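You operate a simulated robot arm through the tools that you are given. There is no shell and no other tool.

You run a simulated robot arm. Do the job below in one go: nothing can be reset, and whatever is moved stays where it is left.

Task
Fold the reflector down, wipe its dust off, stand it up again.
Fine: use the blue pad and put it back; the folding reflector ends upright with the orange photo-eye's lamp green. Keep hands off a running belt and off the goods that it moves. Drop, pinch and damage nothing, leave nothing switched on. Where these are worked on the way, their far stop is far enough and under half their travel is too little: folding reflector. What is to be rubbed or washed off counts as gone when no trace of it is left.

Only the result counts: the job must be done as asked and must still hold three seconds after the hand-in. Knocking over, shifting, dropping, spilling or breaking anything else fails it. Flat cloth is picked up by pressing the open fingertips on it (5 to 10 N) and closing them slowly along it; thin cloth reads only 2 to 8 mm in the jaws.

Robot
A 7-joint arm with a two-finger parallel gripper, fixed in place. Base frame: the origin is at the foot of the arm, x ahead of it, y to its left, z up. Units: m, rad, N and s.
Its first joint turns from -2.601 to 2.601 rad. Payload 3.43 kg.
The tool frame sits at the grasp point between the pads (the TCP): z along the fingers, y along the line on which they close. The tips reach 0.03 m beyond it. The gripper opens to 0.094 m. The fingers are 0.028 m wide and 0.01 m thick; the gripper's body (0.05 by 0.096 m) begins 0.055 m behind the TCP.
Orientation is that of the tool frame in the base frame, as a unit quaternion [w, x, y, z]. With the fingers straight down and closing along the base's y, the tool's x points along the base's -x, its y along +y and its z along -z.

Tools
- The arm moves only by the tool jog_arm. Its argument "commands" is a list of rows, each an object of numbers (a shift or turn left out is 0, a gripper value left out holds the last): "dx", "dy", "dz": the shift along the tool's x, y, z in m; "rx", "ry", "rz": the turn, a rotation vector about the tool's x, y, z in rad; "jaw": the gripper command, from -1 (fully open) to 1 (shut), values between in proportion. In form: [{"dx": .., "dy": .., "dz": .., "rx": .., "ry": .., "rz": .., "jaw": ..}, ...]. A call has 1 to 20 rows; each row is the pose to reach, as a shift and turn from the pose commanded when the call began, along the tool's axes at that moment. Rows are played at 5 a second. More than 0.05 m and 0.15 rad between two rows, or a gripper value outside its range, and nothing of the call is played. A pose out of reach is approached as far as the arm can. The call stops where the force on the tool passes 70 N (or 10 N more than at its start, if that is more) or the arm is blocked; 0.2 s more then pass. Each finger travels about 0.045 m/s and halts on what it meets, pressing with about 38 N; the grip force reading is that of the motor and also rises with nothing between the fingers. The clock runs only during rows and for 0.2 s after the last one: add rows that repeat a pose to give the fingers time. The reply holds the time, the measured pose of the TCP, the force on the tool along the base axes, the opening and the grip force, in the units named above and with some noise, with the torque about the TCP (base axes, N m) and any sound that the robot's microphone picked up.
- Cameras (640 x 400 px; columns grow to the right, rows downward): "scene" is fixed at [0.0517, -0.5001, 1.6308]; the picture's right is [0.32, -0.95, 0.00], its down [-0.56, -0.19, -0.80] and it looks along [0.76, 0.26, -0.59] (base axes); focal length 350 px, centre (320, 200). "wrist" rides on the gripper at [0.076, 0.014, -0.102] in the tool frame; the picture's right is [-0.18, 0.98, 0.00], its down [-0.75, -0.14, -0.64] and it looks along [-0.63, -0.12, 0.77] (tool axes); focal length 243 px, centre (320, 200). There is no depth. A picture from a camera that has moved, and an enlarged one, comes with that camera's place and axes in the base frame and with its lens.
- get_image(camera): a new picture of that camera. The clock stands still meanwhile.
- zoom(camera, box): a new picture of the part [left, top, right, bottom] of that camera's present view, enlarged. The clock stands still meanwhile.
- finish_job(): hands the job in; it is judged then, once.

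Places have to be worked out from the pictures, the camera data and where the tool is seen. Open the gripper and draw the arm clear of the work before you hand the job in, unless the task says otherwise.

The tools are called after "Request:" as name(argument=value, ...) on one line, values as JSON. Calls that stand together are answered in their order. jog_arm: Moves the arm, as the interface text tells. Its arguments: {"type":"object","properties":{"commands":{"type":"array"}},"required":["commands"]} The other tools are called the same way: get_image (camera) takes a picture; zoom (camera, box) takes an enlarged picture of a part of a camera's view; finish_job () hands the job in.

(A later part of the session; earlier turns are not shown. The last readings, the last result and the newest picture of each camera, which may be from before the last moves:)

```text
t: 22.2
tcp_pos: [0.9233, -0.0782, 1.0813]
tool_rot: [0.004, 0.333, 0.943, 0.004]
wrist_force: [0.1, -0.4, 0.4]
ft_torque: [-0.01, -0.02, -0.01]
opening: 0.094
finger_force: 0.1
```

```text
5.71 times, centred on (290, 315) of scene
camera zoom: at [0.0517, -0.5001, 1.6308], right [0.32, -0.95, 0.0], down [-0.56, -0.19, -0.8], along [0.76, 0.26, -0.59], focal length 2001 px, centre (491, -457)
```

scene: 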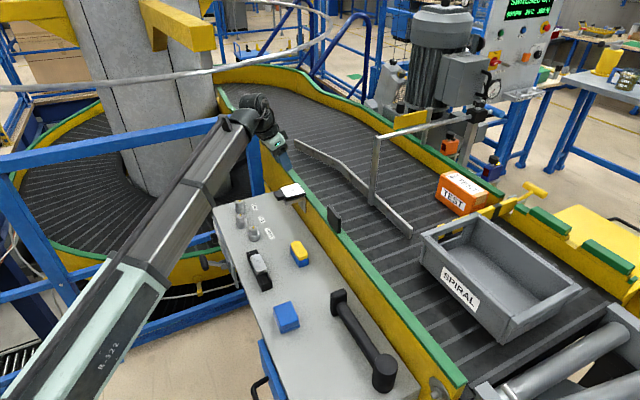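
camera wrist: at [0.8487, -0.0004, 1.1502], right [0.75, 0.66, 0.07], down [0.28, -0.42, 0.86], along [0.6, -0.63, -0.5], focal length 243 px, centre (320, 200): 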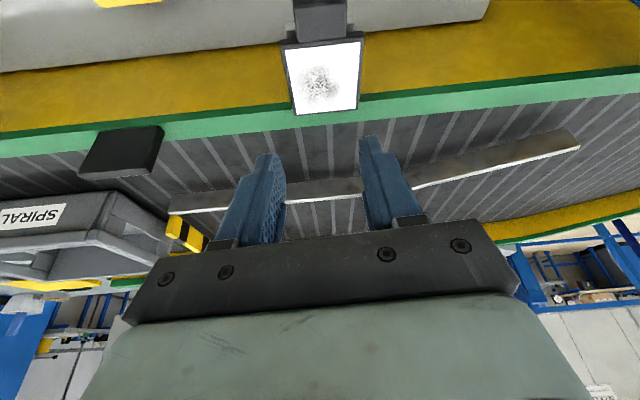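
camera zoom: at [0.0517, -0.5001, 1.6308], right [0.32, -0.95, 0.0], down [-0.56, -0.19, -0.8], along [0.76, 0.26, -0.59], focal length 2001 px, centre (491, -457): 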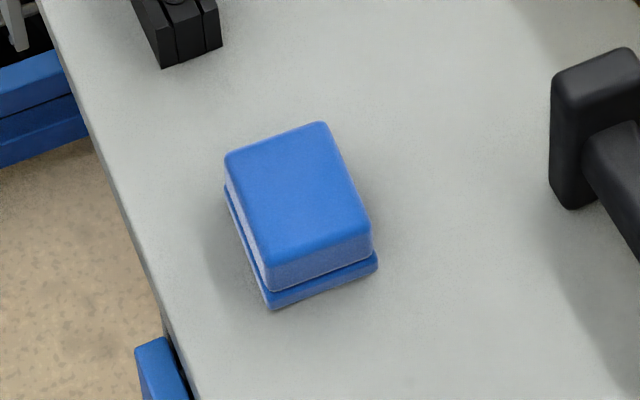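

The pad's top is about 48 x 65 mm, centred near (0.554, -0.233), also set at 45 degrees. I head there on a descending path, keeping low enough to avoid the forearm contact, and turn a bit more to exactly 45 degrees.

Request:
jog_arm(commands=[{"dx": 0.0144, "dy": -0.0281, "dz": 0.005, "rz": 0.02, "jaw": -1}, {"dx": 0.0287, "dy": -0.0562, "dz": 0.02, "rz": 0.04, "jaw": -1}, {"dx": 0.0431, "dy": -0.0843, "dz": 0.04, "rz": 0.06, "jaw": -1}, {"dx": 0.0575, "dy": -0.1123, "dz": 0.06, "rz": 0.08, "jaw": -1}, {"dx": 0.0718, "dy": -0.1404, "dz": 0.08, "rz": 0.1, "jaw": -1}, {"dx": 0.0862, "dy": -0.1685, "dz": 0.1, "rz": 0.115, "jaw": -1}, {"dx": 0.0862, "dy": -0.1685, "dz": 0.1, "rz": 0.115, "jaw": -1}])

Request:
get_image(camera="wrist")

Request:
get_image(camera="scene")

```text
t: 23.8
tcp_pos: [0.7514, -0.1555, 0.9765]
tool_rot: [0.005, 0.387, 0.922, 0.003]
wrist_force: [-1.0, -0.9, 0.7]
ft_torque: [0.02, 0.03, -0.03]
opening: 0.094
finger_force: 0.1
```

```text
taken
camera wrist: at [0.7063, -0.0917, 1.0787], right [0.83, 0.56, 0.01], down [0.42, -0.64, 0.65], along [0.37, -0.53, -0.76], focal length 243 px, centre (320, 200)
```

wrist: 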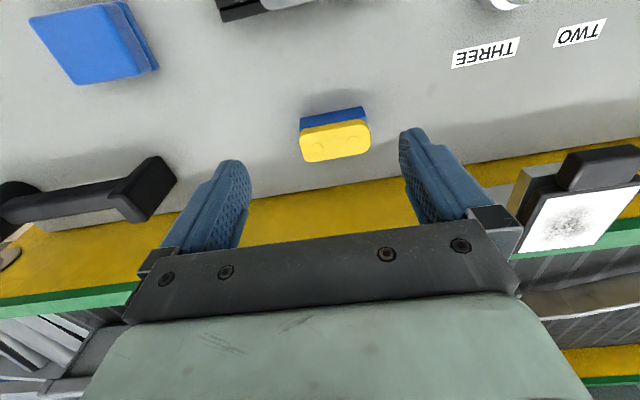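

```text
taken
```

scene: 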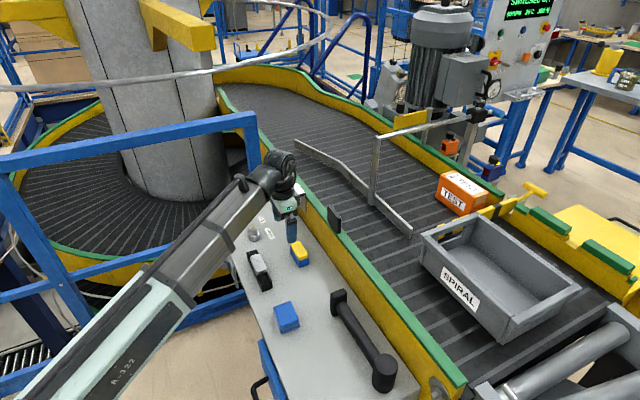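

The arm folds well here. Pad top triangulates to about (0.564, -0.228, 0.835). I move above it, to TCP z ≈ 0.93, for a close look.

Request:
jog_arm(commands=[{"dx": 0.0129, "dy": -0.0297, "dz": 0.0078, "jaw": -1}, {"dx": 0.0258, "dy": -0.0594, "dz": 0.0155, "jaw": -1}, {"dx": 0.0388, "dy": -0.089, "dz": 0.0233, "jaw": -1}, {"dx": 0.0517, "dy": -0.1187, "dz": 0.031, "jaw": -1}, {"dx": 0.0646, "dy": -0.1484, "dz": 0.0388, "jaw": -1}, {"dx": 0.0775, "dy": -0.1781, "dz": 0.0465, "jaw": -1}, {"dx": 0.0775, "dy": -0.1781, "dz": 0.0465, "jaw": -1}])

Request:
get_image(camera="wrist")

Request:
get_image(camera="scene")

```text
t: 25.4
tcp_pos: [0.5734, -0.2247, 0.9275]
tool_rot: [0.007, 0.386, 0.923, 0.003]
wrist_force: [-0.4, -0.1, 0.4]
ft_torque: [0.03, 0.02, -0.01]
opening: 0.0943
finger_force: 0.1
```

```text
taken
camera wrist: at [0.5278, -0.1613, 1.0302], right [0.83, 0.56, 0.01], down [0.42, -0.64, 0.65], along [0.37, -0.53, -0.76], focal length 243 px, centre (320, 200)
```

wrist: 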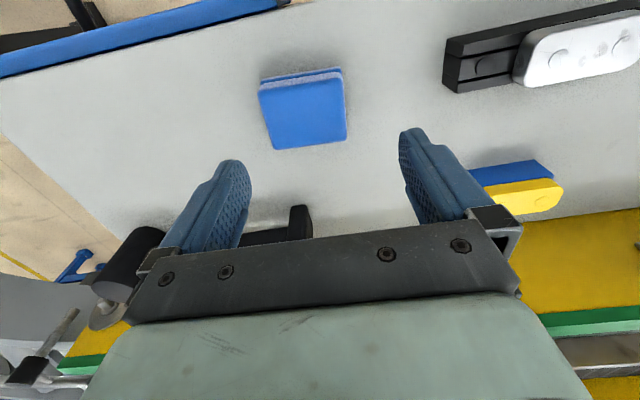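

```text
taken
```

scene: 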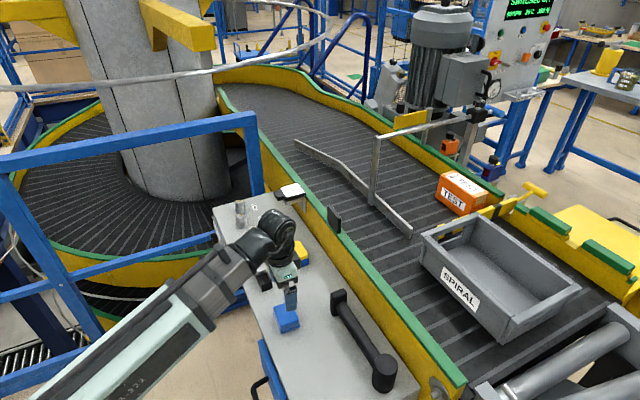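

Request:
zoom(camera="wrist", box=[220, 40, 400, 170])

Request:
zoom(camera="scene", box=[240, 230, 340, 350])

```text
3.08 times, centred on (310, 105) of wrist
camera zoom: at [0.5278, -0.1613, 1.0302], right [0.83, 0.56, 0.01], down [0.42, -0.64, 0.65], along [0.37, -0.53, -0.76], focal length 746 px, centre (351, 492)
```

zoom: 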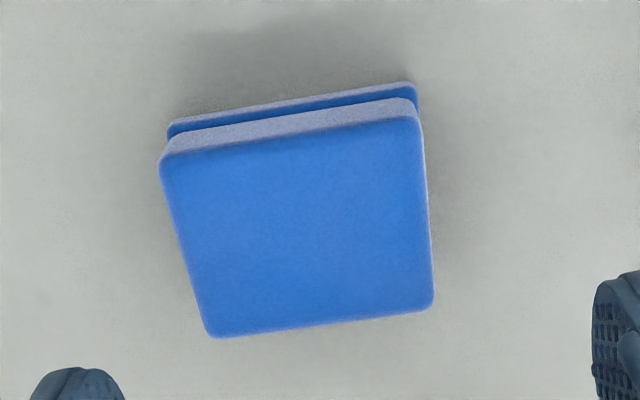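

```text
3.33 times, centred on (290, 290) of scene
camera zoom: at [0.0517, -0.5001, 1.6308], right [0.32, -0.95, 0.0], down [-0.56, -0.19, -0.8], along [0.76, 0.26, -0.59], focal length 1167 px, centre (420, -100)
```

zoom: 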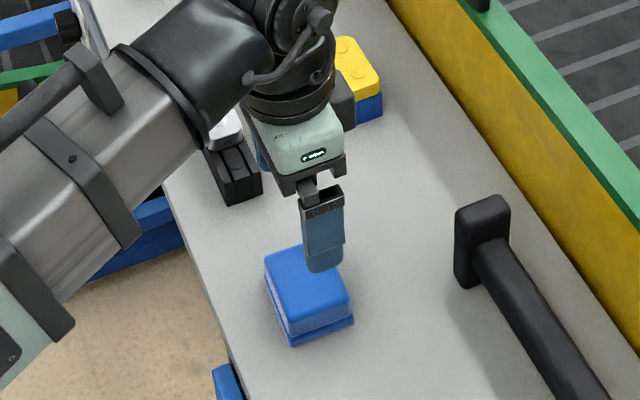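

Both views agree: pad centre (0.563, -0.229), top at z ≈ 0.835, 50 x 65 mm, turned about 41 degrees, standing on a slightly larger base. I line up, turning 0.06 rad, and lower to just above the pad's top for a check.

Request:
jog_arm(commands=[{"dx": 0.002, "dy": -0.005, "dz": 0.01, "rz": 0.03, "jaw": -1}, {"dx": 0.0042, "dy": -0.0104, "dz": 0.025, "rz": 0.06, "jaw": -1}, {"dx": 0.0042, "dy": -0.0104, "dz": 0.04, "rz": 0.06, "jaw": -1}, {"dx": 0.0042, "dy": -0.0104, "dz": 0.055, "rz": 0.06, "jaw": -1}, {"dx": 0.0042, "dy": -0.0104, "dz": 0.055, "rz": 0.06, "jaw": -1}])

Request:
get_image(camera="wrist")

Request:
zoom(camera="scene", box=[240, 270, 340, 350])

```text
t: 26.6
tcp_pos: [0.562, -0.2286, 0.8726]
tool_rot: [0.005, 0.414, 0.91, 0.004]
wrist_force: [-0.4, 0.1, 0.3]
ft_torque: [0.0, 0.03, 0.0]
opening: 0.094
finger_force: 0.0
```

```text
taken
camera wrist: at [0.5211, -0.1629, 0.9759], right [0.86, 0.51, 0.01], down [0.38, -0.66, 0.65], along [0.34, -0.55, -0.76], focal length 243 px, centre (320, 200)
```

wrist: 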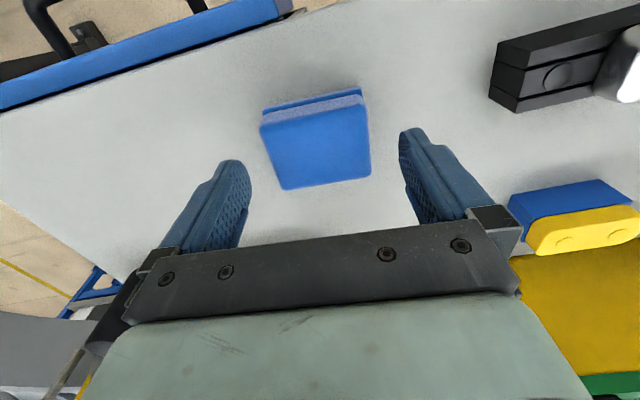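

```text
5.00 times, centred on (290, 310) of scene
camera zoom: at [0.0517, -0.5001, 1.6308], right [0.32, -0.95, 0.0], down [-0.56, -0.19, -0.8], along [0.76, 0.26, -0.59], focal length 1751 px, centre (470, -350)
```

zoom: 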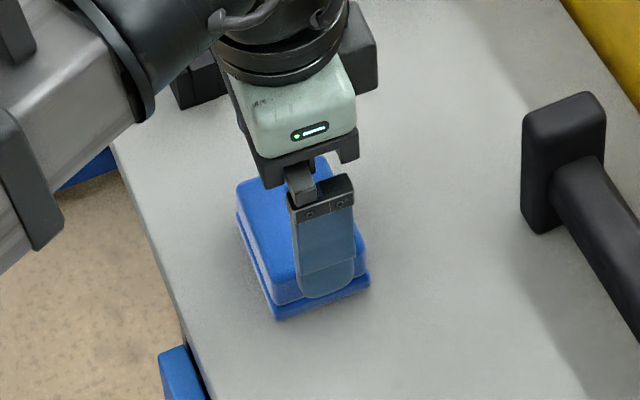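

Aligned with clearance on both sides. I lower the last 19 mm so the tips come to about z = 0.823, just above the base plate, and close on the pad.

Request:
jog_arm(commands=[{"dz": 0.01, "jaw": -1}, {"dz": 0.019, "jaw": -1}, {"dz": 0.019, "jaw": -1}, {"dz": 0.019, "jaw": -0.6}, {"dz": 0.019, "jaw": -0.4}, {"dz": 0.019, "jaw": -0.2}, {"dz": 0.019, "jaw": 0.0}, {"dz": 0.019, "jaw": 0.0}, {"dz": 0.019, "jaw": 0.0}])

Request:
get_image(camera="wrist")

Request:
zoom(camera="scene", box=[240, 270, 340, 350])

```text
t: 28.6
tcp_pos: [0.5608, -0.2282, 0.8528]
tool_rot: [0.005, 0.414, 0.91, 0.004]
wrist_force: [-0.8, 0.4, -0.3]
ft_torque: [0.02, 0.01, 0.02]
opening: 0.0688
finger_force: 38.5
```

```text
taken
camera wrist: at [0.5209, -0.1618, 0.9563], right [0.86, 0.51, 0.01], down [0.38, -0.66, 0.65], along [0.34, -0.55, -0.76], focal length 243 px, centre (320, 200)
```

wrist: 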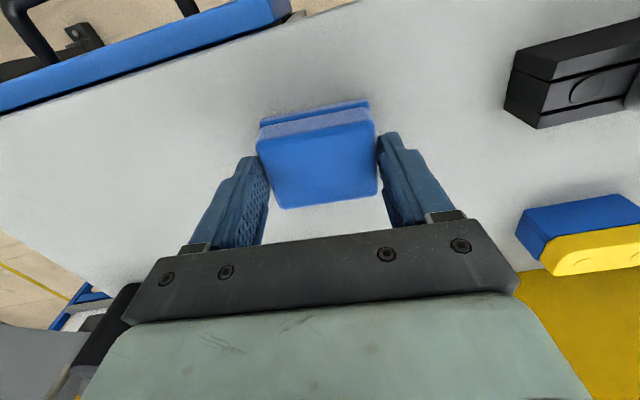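

```text
5.00 times, centred on (290, 310) of scene
camera zoom: at [0.0517, -0.5001, 1.6308], right [0.32, -0.95, 0.0], down [-0.56, -0.19, -0.8], along [0.76, 0.26, -0.59], focal length 1751 px, centre (470, -350)
```

zoom: 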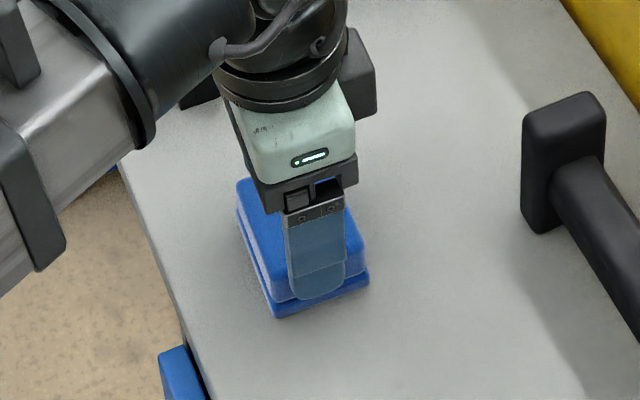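

Gripped at 68.8 mm opening with 38 N; pick pose is TCP (0.5608, -0.2282, 0.8528). I lift 5 cm slowly and see what comes along.

Request:
jog_arm(commands=[{"dz": -0.005, "jaw": 0.0}, {"dz": -0.015, "jaw": 0.0}, {"dz": -0.03, "jaw": 0.0}, {"dz": -0.05, "jaw": 0.0}, {"dz": -0.07, "jaw": 0.0}, {"dz": -0.07, "jaw": 0.0}])

Request:
get_image(camera="wrist")

Request:
zoom(camera="scene", box=[230, 240, 350, 350])

```text
t: 30.0
tcp_pos: [0.5619, -0.2291, 0.9239]
tool_rot: [0.005, 0.414, 0.91, 0.003]
wrist_force: [-0.6, 0.3, 0.3]
ft_torque: [0.0, 0.02, 0.0]
opening: 0.0688
finger_force: 38.0
```

```text
taken
camera wrist: at [0.5211, -0.1624, 1.0267], right [0.86, 0.51, 0.01], down [0.38, -0.66, 0.65], along [0.34, -0.55, -0.76], focal length 243 px, centre (320, 200)
```

wrist: 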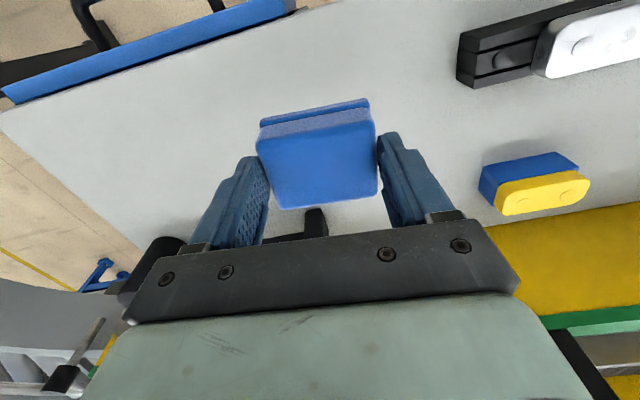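

```text
3.64 times, centred on (290, 295) of scene
camera zoom: at [0.0517, -0.5001, 1.6308], right [0.32, -0.95, 0.0], down [-0.56, -0.19, -0.8], along [0.76, 0.26, -0.59], focal length 1274 px, centre (429, -146)
```

zoom: 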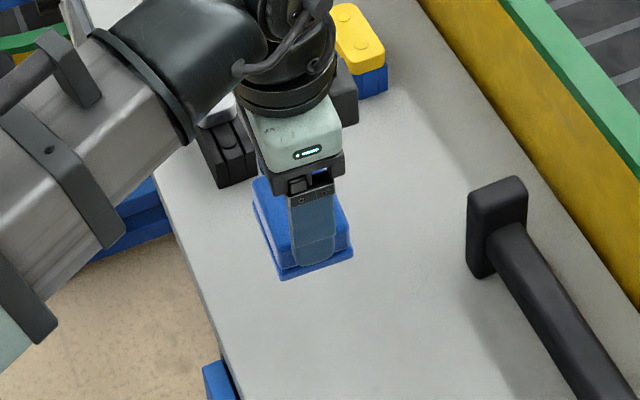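

The base plate comes along, so the pad is one body and its lower face sits about 43 mm below the TCP; the table is bare where it stood. I carry it over to above the reflector, rising as I go and turning back to 45 degrees.

Request:
jog_arm(commands=[{"dx": -0.0131, "dy": 0.0322, "dz": -0.014, "rz": -0.006, "jaw": 0.0}, {"dx": -0.0262, "dy": 0.0644, "dz": -0.025, "rz": -0.012, "jaw": 0.0}, {"dx": -0.0393, "dy": 0.0966, "dz": -0.035, "rz": -0.018, "jaw": 0.0}, {"dx": -0.0524, "dy": 0.1287, "dz": -0.045, "rz": -0.024, "jaw": 0.0}, {"dx": -0.0655, "dy": 0.1609, "dz": -0.054, "rz": -0.03, "jaw": 0.0}, {"dx": -0.0786, "dy": 0.1931, "dz": -0.063, "rz": -0.036, "jaw": 0.0}, {"dx": -0.0916, "dy": 0.2253, "dz": -0.072, "rz": -0.042, "jaw": 0.0}, {"dx": -0.1047, "dy": 0.2575, "dz": -0.082, "rz": -0.048, "jaw": 0.0}, {"dx": -0.1178, "dy": 0.2897, "dz": -0.092, "rz": -0.054, "jaw": 0.0}, {"dx": -0.1309, "dy": 0.3218, "dz": -0.102, "rz": -0.06, "jaw": 0.0}, {"dx": -0.144, "dy": 0.354, "dz": -0.11, "rz": -0.066, "jaw": 0.0}, {"dx": -0.1571, "dy": 0.3862, "dz": -0.116, "rz": -0.07, "jaw": 0.0}, {"dx": -0.1571, "dy": 0.3862, "dz": -0.116, "rz": -0.07, "jaw": 0.0}])

Request:
get_image(camera="wrist")

Request:
zoom(camera="scene", box=[230, 110, 350, 220])

```text
t: 32.8
tcp_pos: [0.9544, -0.0948, 1.0461]
tool_rot: [0.005, 0.382, 0.924, 0.003]
wrist_force: [0.6, -0.4, -0.5]
ft_torque: [0.01, 0.0, 0.01]
opening: 0.0691
finger_force: 38.1
```

```text
taken
camera wrist: at [0.9096, -0.032, 1.1498], right [0.82, 0.57, 0.01], down [0.43, -0.63, 0.65], along [0.37, -0.53, -0.76], focal length 243 px, centre (320, 200)
```

wrist: 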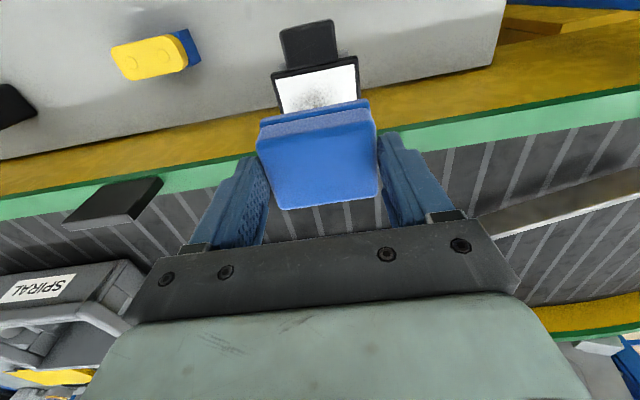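

```text
3.64 times, centred on (290, 165) of scene
camera zoom: at [0.0517, -0.5001, 1.6308], right [0.32, -0.95, 0.0], down [-0.56, -0.19, -0.8], along [0.76, 0.26, -0.59], focal length 1274 px, centre (429, 327)
```

zoom: 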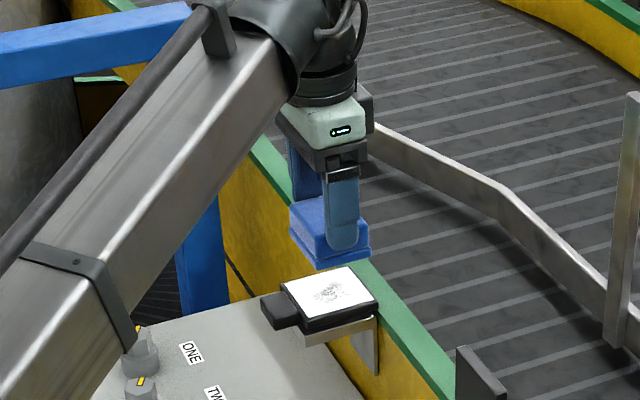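

The pad is right above the face, with its underside near z ≈ 1.003. I lower it in small steps to find contact.

Request:
jog_arm(commands=[{"dx": -0.0005, "dy": 0.002, "dz": 0.02, "jaw": 0.0}, {"dx": -0.0005, "dy": 0.002, "dz": 0.04, "jaw": 0.0}, {"dx": -0.0005, "dy": 0.002, "dz": 0.048, "jaw": 0.0}, {"dx": -0.0005, "dy": 0.002, "dz": 0.052, "jaw": 0.0}, {"dx": -0.0005, "dy": 0.002, "dz": 0.054, "jaw": 0.0}, {"dx": -0.0005, "dy": 0.002, "dz": 0.054, "jaw": 0.0}])

Request:
zoom(camera="scene", box=[250, 140, 330, 220])

```text
t: 34.2
tcp_pos: [0.9572, -0.0934, 0.9954]
tool_rot: [0.007, 0.382, 0.924, 0.003]
wrist_force: [-0.1, -3.2, 38.8]
ft_torque: [-0.7, 0.08, -0.01]
opening: 0.0687
finger_force: 38.0
```

```text
5.00 times, centred on (290, 180) of scene
camera zoom: at [0.0517, -0.5001, 1.6308], right [0.32, -0.95, 0.0], down [-0.56, -0.19, -0.8], along [0.76, 0.26, -0.59], focal length 1751 px, centre (470, 300)
```

zoom: 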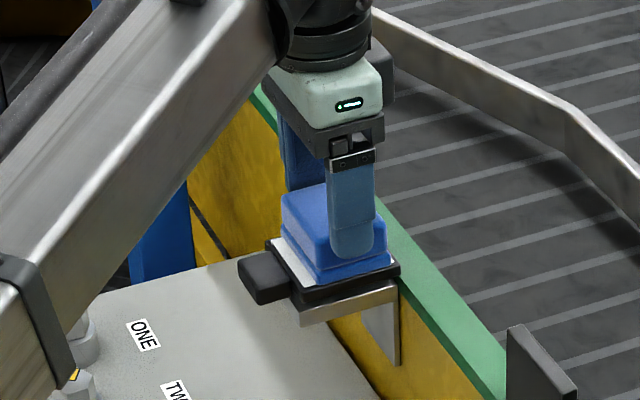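

Contact at TCP z ≈ 0.9955 with 39 N. I ease off about 2 mm to roughly 15 N and wipe back and forth over the whole face.

Request:
jog_arm(commands=[{"dx": 0.0, "dy": 0.0, "dz": -0.002, "jaw": 0.0}, {"dx": 0.008, "dy": 0.0, "dz": -0.002, "jaw": 0.0}, {"dx": 0.014, "dy": 0.0, "dz": -0.002, "jaw": 0.0}, {"dx": 0.005, "dy": 0.0, "dz": -0.002, "jaw": 0.0}, {"dx": -0.005, "dy": 0.0, "dz": -0.002, "jaw": 0.0}, {"dx": -0.01, "dy": 0.0, "dz": -0.002, "jaw": 0.0}, {"dx": -0.005, "dy": 0.006, "dz": -0.002, "jaw": 0.0}, {"dx": 0.005, "dy": 0.008, "dz": -0.002, "jaw": 0.0}, {"dx": 0.014, "dy": 0.008, "dz": -0.002, "jaw": 0.0}, {"dx": 0.005, "dy": 0.004, "dz": -0.002, "jaw": 0.0}, {"dx": -0.01, "dy": 0.0, "dz": -0.002, "jaw": 0.0}, {"dx": -0.005, "dy": -0.006, "dz": -0.002, "jaw": 0.0}, {"dx": 0.005, "dy": -0.008, "dz": -0.002, "jaw": 0.0}, {"dx": 0.014, "dy": -0.008, "dz": -0.002, "jaw": 0.0}, {"dx": 0.005, "dy": -0.004, "dz": -0.002, "jaw": 0.0}, {"dx": -0.01, "dy": 0.0, "dz": -0.002, "jaw": 0.0}, {"dx": 0.0, "dy": 0.0, "dz": -0.002, "jaw": 0.0}])

Request:
zoom(camera="scene", box=[250, 140, 330, 220])

Request:
get_image(camera="wrist")

```text
t: 37.8
tcp_pos: [0.9561, -0.0928, 0.9949]
tool_rot: [0.007, 0.381, 0.924, 0.003]
wrist_force: [7.1, -7.1, 21.4]
ft_torque: [-0.39, -0.06, 0.12]
opening: 0.0688
finger_force: 38.2
```

```text
5.00 times, centred on (290, 180) of scene
camera zoom: at [0.0517, -0.5001, 1.6308], right [0.32, -0.95, 0.0], down [-0.56, -0.19, -0.8], along [0.76, 0.26, -0.59], focal length 1751 px, centre (470, 300)
```

zoom: 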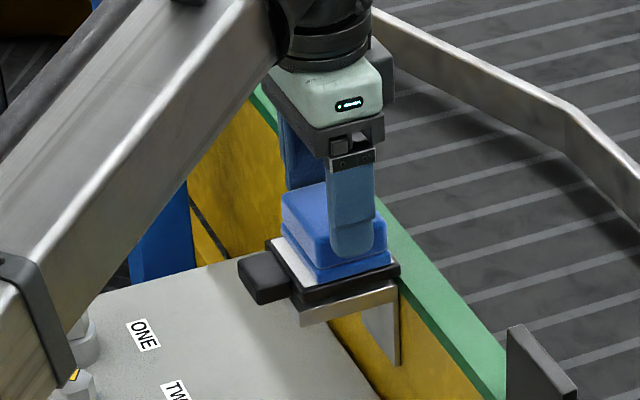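

```text
taken
camera wrist: at [0.9119, -0.0293, 1.0969], right [0.82, 0.57, 0.01], down [0.42, -0.63, 0.65], along [0.38, -0.53, -0.76], focal length 243 px, centre (320, 200)
```

wrist: 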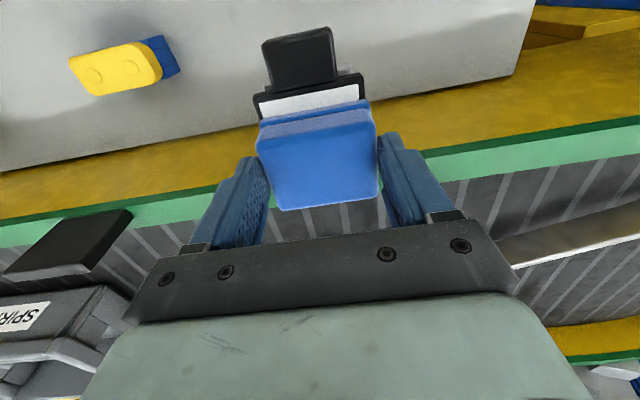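

Wiping ran at about 21 N without slip. I lift 6 cm and inspect the face.

Request:
jog_arm(commands=[{"dz": -0.01, "jaw": 0.0}, {"dz": -0.03, "jaw": 0.0}, {"dz": -0.06, "jaw": 0.0}, {"dz": -0.06, "jaw": 0.0}])

Request:
zoom(camera="scene", box=[265, 165, 325, 215])

Request:
zoom(camera="wrist", box=[240, 0, 400, 130])

```text
t: 38.8
tcp_pos: [0.9552, -0.0914, 1.0539]
tool_rot: [0.005, 0.382, 0.924, 0.003]
wrist_force: [-0.5, -0.1, -0.7]
ft_torque: [-0.03, -0.03, 0.01]
opening: 0.0689
finger_force: 38.5
```

```text
8.00 times, centred on (295, 190) of scene
camera zoom: at [0.0517, -0.5001, 1.6308], right [0.32, -0.95, 0.0], down [-0.56, -0.19, -0.8], along [0.76, 0.26, -0.59], focal length 2802 px, centre (520, 280)
```

zoom: 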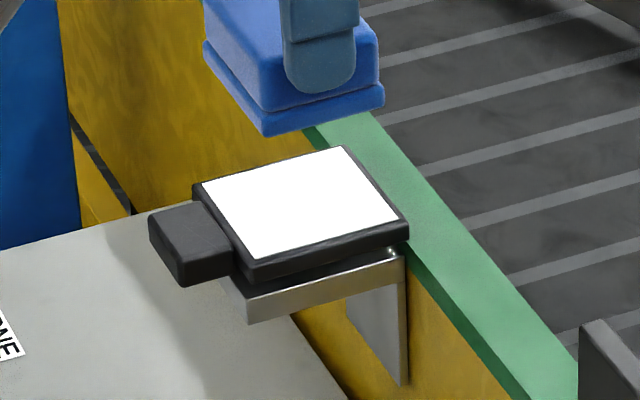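

```text
3.08 times, centred on (320, 65) of wrist
camera zoom: at [0.9103, -0.0281, 1.1568], right [0.82, 0.57, 0.01], down [0.43, -0.63, 0.65], along [0.37, -0.53, -0.76], focal length 746 px, centre (320, 615)
```

zoom: 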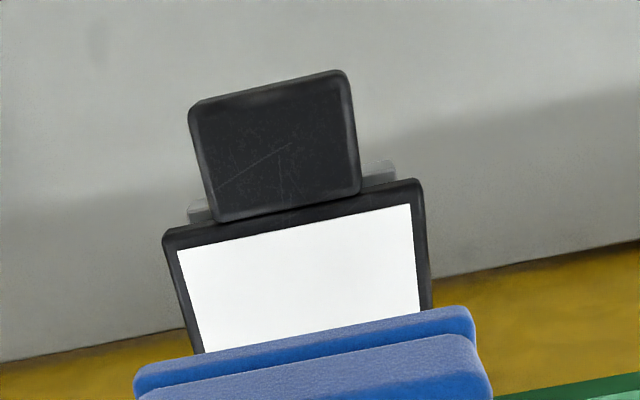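

The face looks clean from both cameras. To make sure no faint trace is left while I still hold the pad, I shift 8 cm along the rail so the wrist camera sees the whole face.

Request:
jog_arm(commands=[{"dy": -0.027, "dz": -0.005, "jaw": 0.0}, {"dy": -0.054, "dz": -0.01, "jaw": 0.0}, {"dy": -0.08, "dz": -0.01, "jaw": 0.0}, {"dy": -0.08, "dz": -0.01, "jaw": 0.0}])

Request:
get_image(camera="wrist")

Request:
zoom(camera="wrist", box=[370, 20, 530, 150])

Request:
zoom(camera="scene", box=[275, 175, 315, 205])

```text
t: 39.8
tcp_pos: [0.8992, -0.1491, 1.0623]
tool_rot: [0.004, 0.382, 0.924, 0.003]
wrist_force: [-0.3, -0.6, -1.0]
ft_torque: [-0.04, 0.01, 0.01]
opening: 0.0686
finger_force: 38.0
```

```text
taken
camera wrist: at [0.8542, -0.0857, 1.166], right [0.82, 0.57, 0.01], down [0.43, -0.63, 0.65], along [0.37, -0.53, -0.76], focal length 243 px, centre (320, 200)
```

wrist: 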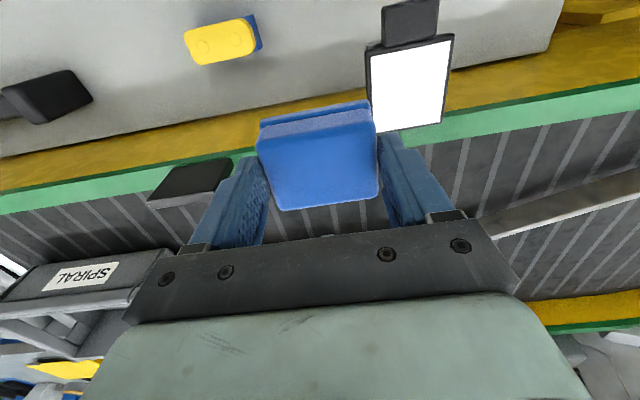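

```text
3.08 times, centred on (450, 85) of wrist
camera zoom: at [0.8542, -0.0857, 1.166], right [0.82, 0.57, 0.01], down [0.43, -0.63, 0.65], along [0.37, -0.53, -0.76], focal length 746 px, centre (-80, 554)
```

zoom: 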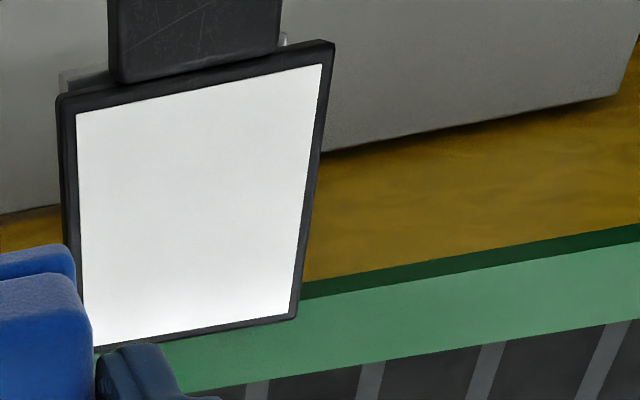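

```text
13.33 times, centred on (295, 190) of scene
camera zoom: at [0.0517, -0.5001, 1.6308], right [0.32, -0.95, 0.0], down [-0.56, -0.19, -0.8], along [0.76, 0.26, -0.59], focal length 4670 px, centre (653, 333)
```

zoom: 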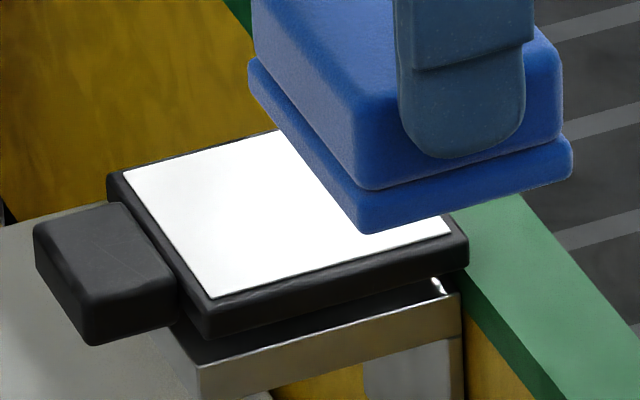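

The whole face shows plain white, with no specks. As I still hold the pad and it is cheap, I make one more slightly wider pass at the same light pressure to be certain.

Request:
jog_arm(commands=[{"dy": 0.04, "dz": 0.0, "jaw": 0.0}, {"dy": 0.08, "dz": 0.01, "jaw": 0.0}, {"dy": 0.08, "dz": 0.04, "jaw": 0.0}, {"dy": 0.08, "dz": 0.062, "jaw": 0.0}, {"dy": 0.08, "dz": 0.07, "jaw": 0.0}, {"dx": 0.01, "dy": 0.08, "dz": 0.07, "jaw": 0.0}, {"dx": 0.016, "dy": 0.076, "dz": 0.07, "jaw": 0.0}, {"dx": 0.006, "dy": 0.072, "dz": 0.07, "jaw": 0.0}, {"dx": -0.006, "dy": 0.07, "dz": 0.07, "jaw": 0.0}, {"dx": -0.012, "dy": 0.074, "dz": 0.07, "jaw": 0.0}, {"dx": -0.004, "dy": 0.08, "dz": 0.07, "jaw": 0.0}, {"dx": 0.006, "dy": 0.08, "dz": 0.07, "jaw": 0.0}, {"dx": 0.016, "dy": 0.084, "dz": 0.07, "jaw": 0.0}, {"dx": 0.006, "dy": 0.09, "dz": 0.07, "jaw": 0.0}, {"dx": -0.006, "dy": 0.09, "dz": 0.07, "jaw": 0.0}, {"dx": -0.012, "dy": 0.084, "dz": 0.07, "jaw": 0.0}, {"dx": 0.0, "dy": 0.08, "dz": 0.07, "jaw": 0.0}])

```text
t: 43.4
tcp_pos: [0.9568, -0.0942, 0.9955]
tool_rot: [0.007, 0.382, 0.924, 0.003]
wrist_force: [6.5, -3.6, 17.3]
ft_torque: [-0.24, -0.08, 0.1]
opening: 0.0687
finger_force: 37.9
```

Second pass done at about 17 N with the grip unchanged. I lift off and look again.

Request:
jog_arm(commands=[{"dz": -0.01, "jaw": 0.0}, {"dz": -0.03, "jaw": 0.0}, {"dz": -0.06, "jaw": 0.0}, {"dz": -0.06, "jaw": 0.0}])

Request:
zoom(camera="scene", box=[265, 165, 325, 215])

Request:
get_image(camera="wrist")

```text
t: 44.4
tcp_pos: [0.9558, -0.0932, 1.0538]
tool_rot: [0.005, 0.381, 0.925, 0.003]
wrist_force: [0.3, -0.5, -0.1]
ft_torque: [-0.01, 0.01, -0.03]
opening: 0.069
finger_force: 38.3
```

```text
8.00 times, centred on (295, 190) of scene
camera zoom: at [0.0517, -0.5001, 1.6308], right [0.32, -0.95, 0.0], down [-0.56, -0.19, -0.8], along [0.76, 0.26, -0.59], focal length 2802 px, centre (520, 280)
```

zoom: 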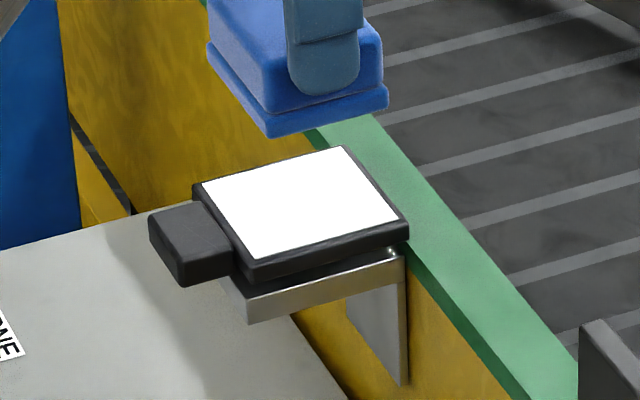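

```text
taken
camera wrist: at [0.9107, -0.0296, 1.1558], right [0.82, 0.57, 0.01], down [0.43, -0.63, 0.65], along [0.37, -0.53, -0.76], focal length 243 px, centre (320, 200)
```

wrist: 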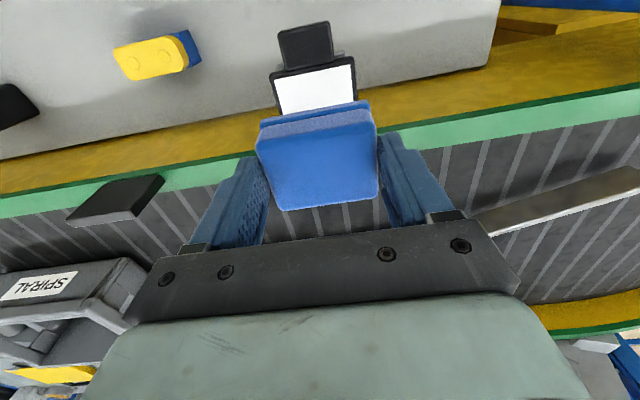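

Spotless. I carry the pad back along the same path to above the place where it stood.

Request:
jog_arm(commands=[{"dx": 0.0142, "dy": -0.0288, "dz": 0.0, "rz": 0.005, "jaw": 0.0}, {"dx": 0.0285, "dy": -0.0576, "dz": 0.005, "rz": 0.011, "jaw": 0.0}, {"dx": 0.0427, "dy": -0.0864, "dz": 0.015, "rz": 0.017, "jaw": 0.0}, {"dx": 0.057, "dy": -0.1152, "dz": 0.027, "rz": 0.022, "jaw": 0.0}, {"dx": 0.0712, "dy": -0.144, "dz": 0.04, "rz": 0.028, "jaw": 0.0}, {"dx": 0.0854, "dy": -0.1728, "dz": 0.052, "rz": 0.033, "jaw": 0.0}, {"dx": 0.0997, "dy": -0.2016, "dz": 0.064, "rz": 0.039, "jaw": 0.0}, {"dx": 0.1139, "dy": -0.2304, "dz": 0.076, "rz": 0.044, "jaw": 0.0}, {"dx": 0.1281, "dy": -0.2592, "dz": 0.088, "rz": 0.05, "jaw": 0.0}, {"dx": 0.1424, "dy": -0.288, "dz": 0.1, "rz": 0.055, "jaw": 0.0}, {"dx": 0.1566, "dy": -0.3168, "dz": 0.11, "rz": 0.061, "jaw": 0.0}, {"dx": 0.1709, "dy": -0.3456, "dz": 0.12, "rz": 0.067, "jaw": 0.0}, {"dx": 0.1851, "dy": -0.3744, "dz": 0.13, "rz": 0.072, "jaw": 0.0}, {"dx": 0.1851, "dy": -0.3744, "dz": 0.13, "rz": 0.072, "jaw": 0.0}, {"dx": 0.1851, "dy": -0.3744, "dz": 0.13, "rz": 0.072, "jaw": 0.0}])

Request:
zoom(camera="scene", box=[230, 240, 350, 350])

Request:
get_image(camera="wrist")

```text
t: 47.6
tcp_pos: [0.5618, -0.2248, 0.9179]
tool_rot: [0.006, 0.414, 0.91, 0.004]
wrist_force: [0.9, -0.6, 0.1]
ft_torque: [-0.02, -0.01, 0.01]
opening: 0.0689
finger_force: 38.2
```

```text
3.64 times, centred on (290, 295) of scene
camera zoom: at [0.0517, -0.5001, 1.6308], right [0.32, -0.95, 0.0], down [-0.56, -0.19, -0.8], along [0.76, 0.26, -0.59], focal length 1274 px, centre (429, -146)
```

zoom: 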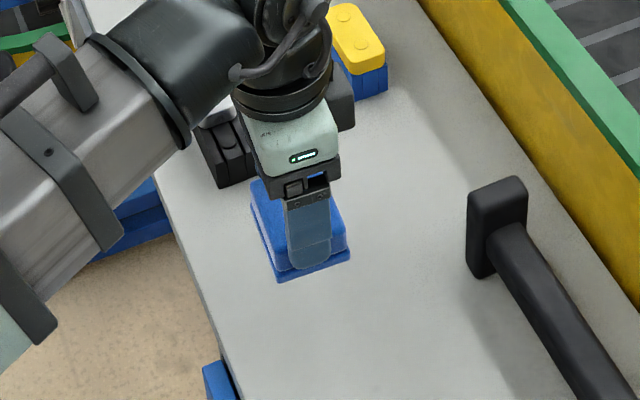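

```text
taken
camera wrist: at [0.5219, -0.1591, 1.0209], right [0.86, 0.51, 0.01], down [0.38, -0.66, 0.65], along [0.33, -0.55, -0.76], focal length 243 px, centre (320, 200)
```

wrist: 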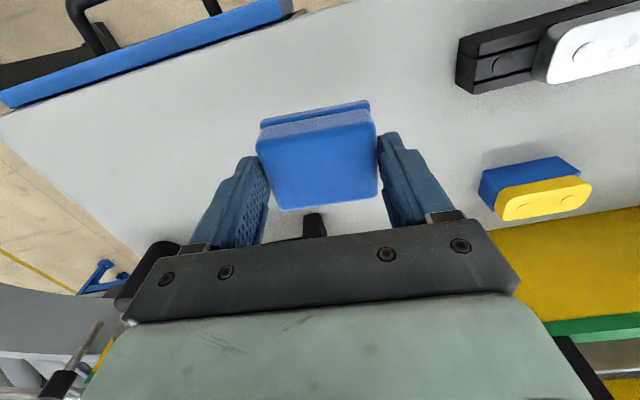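

I correct 3 mm sideways to match the pick pose and lower to just above it, then approach the table in fine steps.

Request:
jog_arm(commands=[{"dx": -0.0019, "dy": -0.003, "dz": 0.015, "jaw": 0.0}, {"dx": -0.0019, "dy": -0.003, "dz": 0.035, "jaw": 0.0}, {"dx": -0.0019, "dy": -0.003, "dz": 0.052, "jaw": 0.0}, {"dx": -0.0019, "dy": -0.003, "dz": 0.06, "jaw": 0.0}, {"dx": -0.0019, "dy": -0.003, "dz": 0.063, "jaw": 0.0}, {"dx": -0.0019, "dy": -0.003, "dz": 0.064, "jaw": 0.0}, {"dx": -0.0019, "dy": -0.003, "dz": 0.064, "jaw": 0.0}])

Request:
zoom(camera="scene", box=[240, 270, 340, 350])

```text
t: 49.2
tcp_pos: [0.5619, -0.2286, 0.8547]
tool_rot: [0.005, 0.414, 0.91, 0.004]
wrist_force: [0.3, -0.3, -0.3]
ft_torque: [0.0, 0.02, -0.03]
opening: 0.0687
finger_force: 38.2
```

```text
5.00 times, centred on (290, 310) of scene
camera zoom: at [0.0517, -0.5001, 1.6308], right [0.32, -0.95, 0.0], down [-0.56, -0.19, -0.8], along [0.76, 0.26, -0.59], focal length 1751 px, centre (470, -350)
```

zoom: 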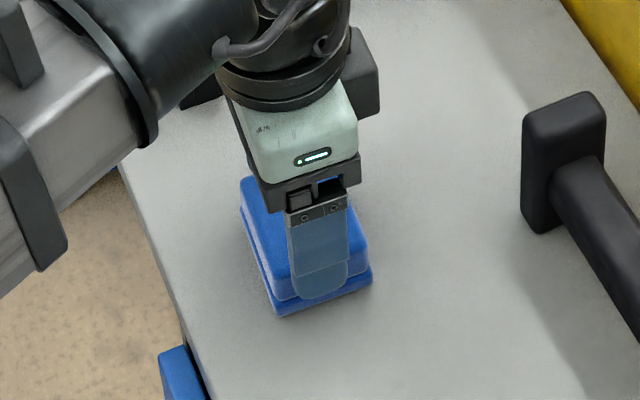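

Two millimetres above the pick height with no contact yet. I lower in 1 mm steps until the table bears it.

Request:
jog_arm(commands=[{"dx": 0.0005, "dy": -0.0005, "dz": 0.001, "jaw": 0.0}, {"dx": 0.0005, "dy": -0.0005, "dz": 0.002, "jaw": 0.0}, {"dx": 0.0005, "dy": -0.0005, "dz": 0.002, "jaw": 0.0}])

```text
t: 50.0
tcp_pos: [0.5601, -0.23, 0.8531]
tool_rot: [0.006, 0.415, 0.91, 0.003]
wrist_force: [-1.3, 0.3, 8.0]
ft_torque: [-0.06, 0.39, -0.04]
opening: 0.0685
finger_force: 37.7
```

The pad stands on the table again (8 N at the pick height). I open the fingers gently and then rise.

Request:
jog_arm(commands=[{"dz": 0.0, "jaw": -0.5}, {"dz": 0.0, "jaw": -0.7}, {"dz": 0.0, "jaw": -1}, {"dz": 0.0, "jaw": -1}, {"dz": 0.0, "jaw": -1}, {"dz": 0.0, "jaw": -1}])

Request:
get_image(camera="wrist")

```text
t: 51.4
tcp_pos: [0.5615, -0.2299, 0.8522]
tool_rot: [0.005, 0.415, 0.91, 0.003]
wrist_force: [-0.1, -0.5, 1.1]
ft_torque: [0.0, 0.01, 0.03]
opening: 0.094
finger_force: 0.0
```

```text
taken
camera wrist: at [0.5207, -0.1634, 0.9552], right [0.86, 0.51, 0.01], down [0.38, -0.66, 0.65], along [0.33, -0.55, -0.76], focal length 243 px, centre (320, 200)
```

wrist: 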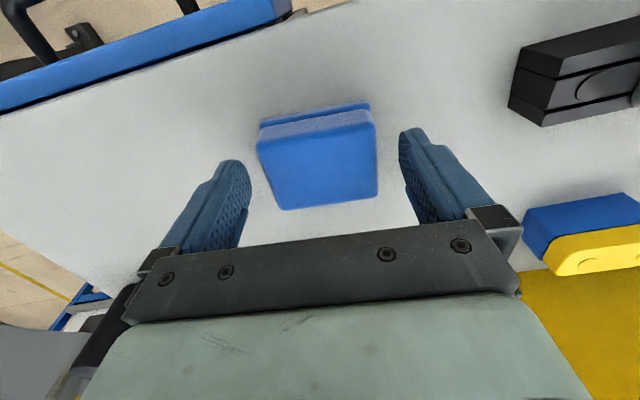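

Released, with both fingers clear of the pad. I rise straight up and check the pad's place against the first picture.

Request:
jog_arm(commands=[{"dz": -0.02, "jaw": -1}, {"dz": -0.045, "jaw": -1}, {"dz": -0.072, "jaw": -1}, {"dz": -0.072, "jaw": -1}])

Request:
zoom(camera="scene", box=[240, 230, 340, 350])

Request:
get_image(camera="wrist")

```text
t: 52.4
tcp_pos: [0.5604, -0.2299, 0.9246]
tool_rot: [0.005, 0.416, 0.909, 0.003]
wrist_force: [0.0, 0.9, 0.3]
ft_torque: [0.0, 0.03, 0.0]
opening: 0.094
finger_force: 0.0
```

```text
3.33 times, centred on (290, 290) of scene
camera zoom: at [0.0517, -0.5001, 1.6308], right [0.32, -0.95, 0.0], down [-0.56, -0.19, -0.8], along [0.76, 0.26, -0.59], focal length 1167 px, centre (420, -100)
```

zoom: 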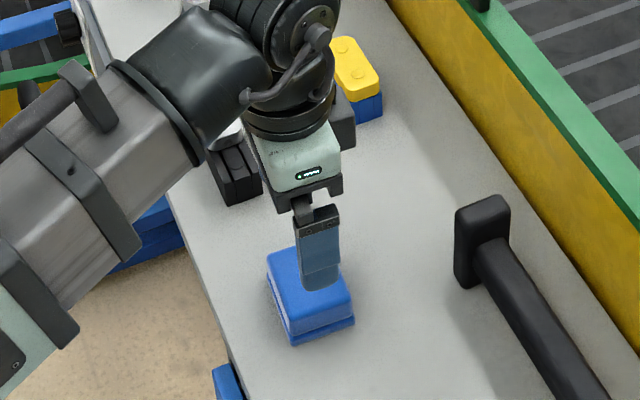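

```text
taken
camera wrist: at [0.5202, -0.1631, 1.0277], right [0.86, 0.51, 0.01], down [0.38, -0.66, 0.65], along [0.33, -0.55, -0.76], focal length 243 px, centre (320, 200)
```

wrist: 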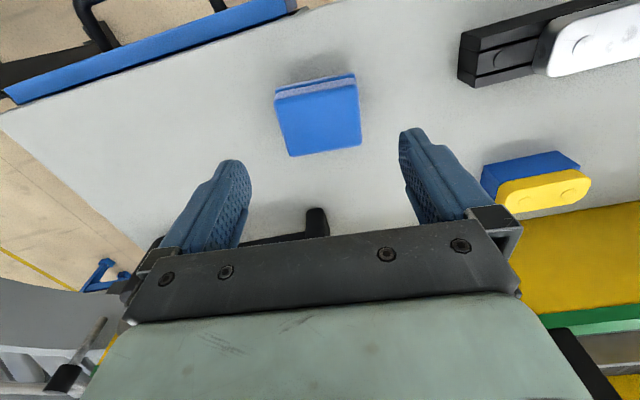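

The pad stands within about 1–2 mm of where it was. Next I go to the table side of the folded reflector, staging at about (0.843, 0.02, 1.0) with the jaws closing, to hook its overhanging tab from below.

Request:
jog_arm(commands=[{"dx": 0.0003, "dy": 0.0314, "dz": -0.01, "rz": -0.006, "jaw": -1}, {"dx": 0.0006, "dy": 0.0627, "dz": -0.02, "rz": -0.012, "jaw": -0.5}, {"dx": 0.001, "dy": 0.0941, "dz": -0.03, "rz": -0.018, "jaw": 0}, {"dx": 0.0013, "dy": 0.1255, "dz": -0.038, "rz": -0.024, "jaw": 0.5}, {"dx": 0.0016, "dy": 0.1568, "dz": -0.045, "rz": -0.03, "jaw": 1}, {"dx": 0.0019, "dy": 0.1882, "dz": -0.052, "rz": -0.036, "jaw": 1}, {"dx": 0.0022, "dy": 0.2196, "dz": -0.058, "rz": -0.042, "jaw": 1}, {"dx": 0.0025, "dy": 0.2509, "dz": -0.063, "rz": -0.048, "jaw": 1}, {"dx": 0.0029, "dy": 0.2823, "dz": -0.067, "rz": -0.054, "jaw": 1}, {"dx": 0.0032, "dy": 0.3137, "dz": -0.07, "rz": -0.06, "jaw": 1}, {"dx": 0.0035, "dy": 0.345, "dz": -0.073, "rz": -0.066, "jaw": 1}, {"dx": 0.0038, "dy": 0.3764, "dz": -0.0754, "rz": -0.073, "jaw": 1}, {"dx": 0.0038, "dy": 0.3764, "dz": -0.0754, "rz": -0.073, "jaw": 1}])

Request:
get_image(camera="scene")

Request:
get_image(camera="wrist")

```text
t: 55.2
tcp_pos: [0.8399, 0.0199, 1.0038]
tool_rot: [0.006, 0.381, 0.924, 0.003]
wrist_force: [0.6, 0.7, -0.7]
ft_torque: [-0.01, 0.01, -0.02]
opening: 0.0003
finger_force: 32.7
```

```text
taken
```

scene: 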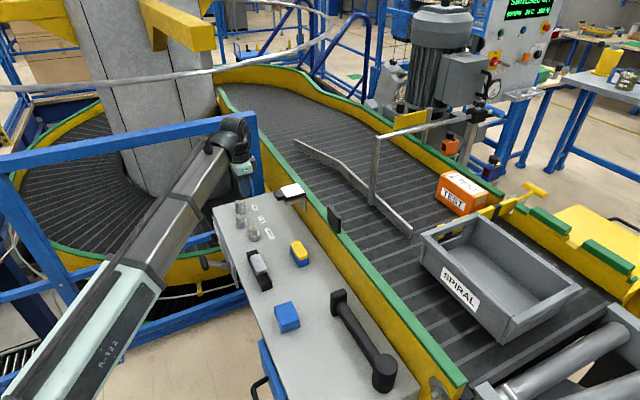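

```text
taken
camera wrist: at [0.7952, 0.0835, 1.1073], right [0.82, 0.57, 0.01], down [0.43, -0.63, 0.65], along [0.37, -0.53, -0.76], focal length 243 px, centre (320, 200)
```

wrist: 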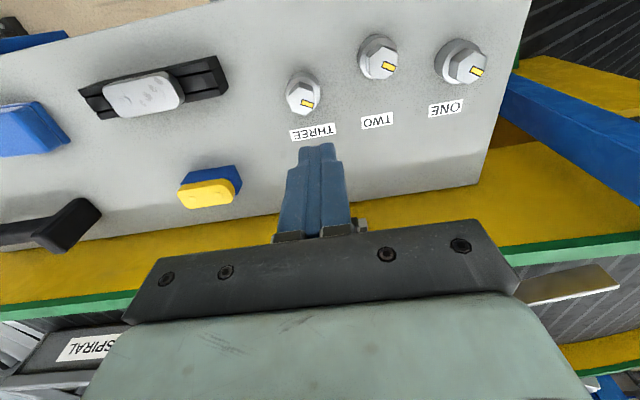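

Knob THREE lies below at about (0.83, 0.01, 0.84), well under the hand. I tilt the fingers outward to 45 degrees here, keeping the TCP in place.

Request:
jog_arm(commands=[{"ry": -0.12, "jaw": 1}, {"ry": -0.24, "jaw": 1}, {"ry": -0.36, "jaw": 1}, {"ry": -0.48, "jaw": 1}, {"ry": -0.6, "jaw": 1}, {"ry": -0.72, "jaw": 1}, {"ry": -0.785, "jaw": 1}, {"ry": -0.785, "jaw": 1}, {"ry": -0.785, "jaw": 1}])

Request:
get_image(camera="scene")

Request:
get_image(camera="wrist")

```text
t: 57.2
tcp_pos: [0.8406, 0.0196, 1.004]
tool_rot: [0.358, 0.354, 0.852, -0.143]
wrist_force: [-0.7, 1.2, -0.3]
ft_torque: [0.0, 0.02, -0.02]
opening: 0.0
finger_force: 32.9
```

```text
taken
```

scene: 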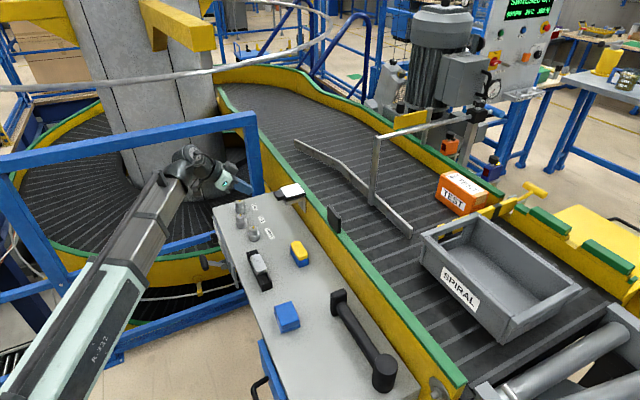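

```text
taken
camera wrist: at [0.7613, 0.1191, 1.0221], right [0.78, 0.61, 0.14], down [-0.06, -0.16, 0.99], along [0.62, -0.78, -0.09], focal length 243 px, centre (320, 200)
```

wrist: 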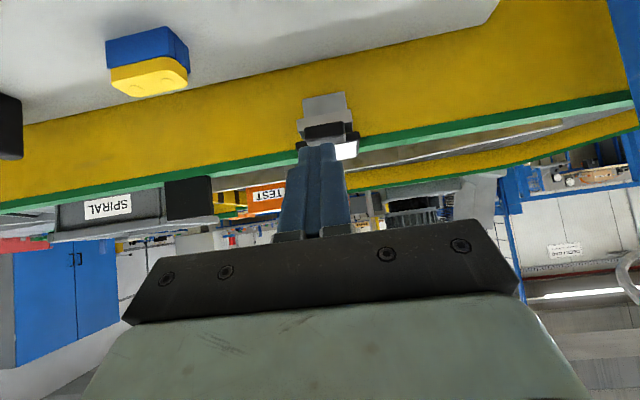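

The camera now looks almost level along the rail's normal (picture upside down), showing the tab's end, the bracket below it and the white face above. I enlarge it.

Request:
zoom(camera="wrist", box=[265, 80, 385, 180])

Request:
zoom(camera="scene", box=[210, 140, 330, 230])

```text
4.00 times, centred on (325, 130) of wrist
camera zoom: at [0.7613, 0.1191, 1.0221], right [0.78, 0.61, 0.14], down [-0.06, -0.16, 0.99], along [0.62, -0.78, -0.09], focal length 970 px, centre (300, 480)
```

zoom: 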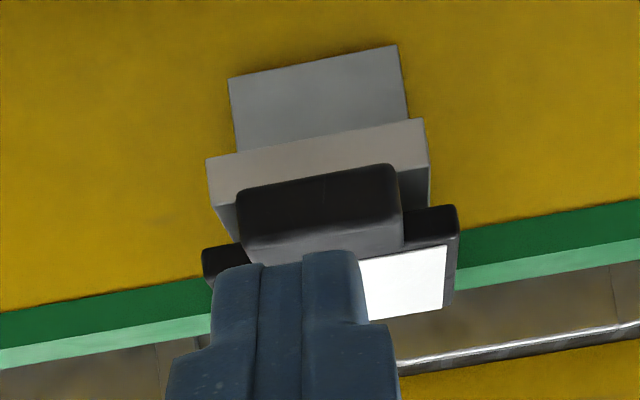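

```text
4.44 times, centred on (270, 185) of scene
camera zoom: at [0.0517, -0.5001, 1.6308], right [0.32, -0.95, 0.0], down [-0.56, -0.19, -0.8], along [0.76, 0.26, -0.59], focal length 1556 px, centre (542, 267)
```

zoom: 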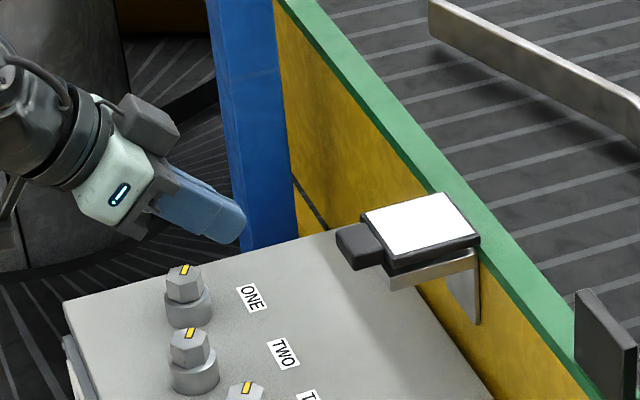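

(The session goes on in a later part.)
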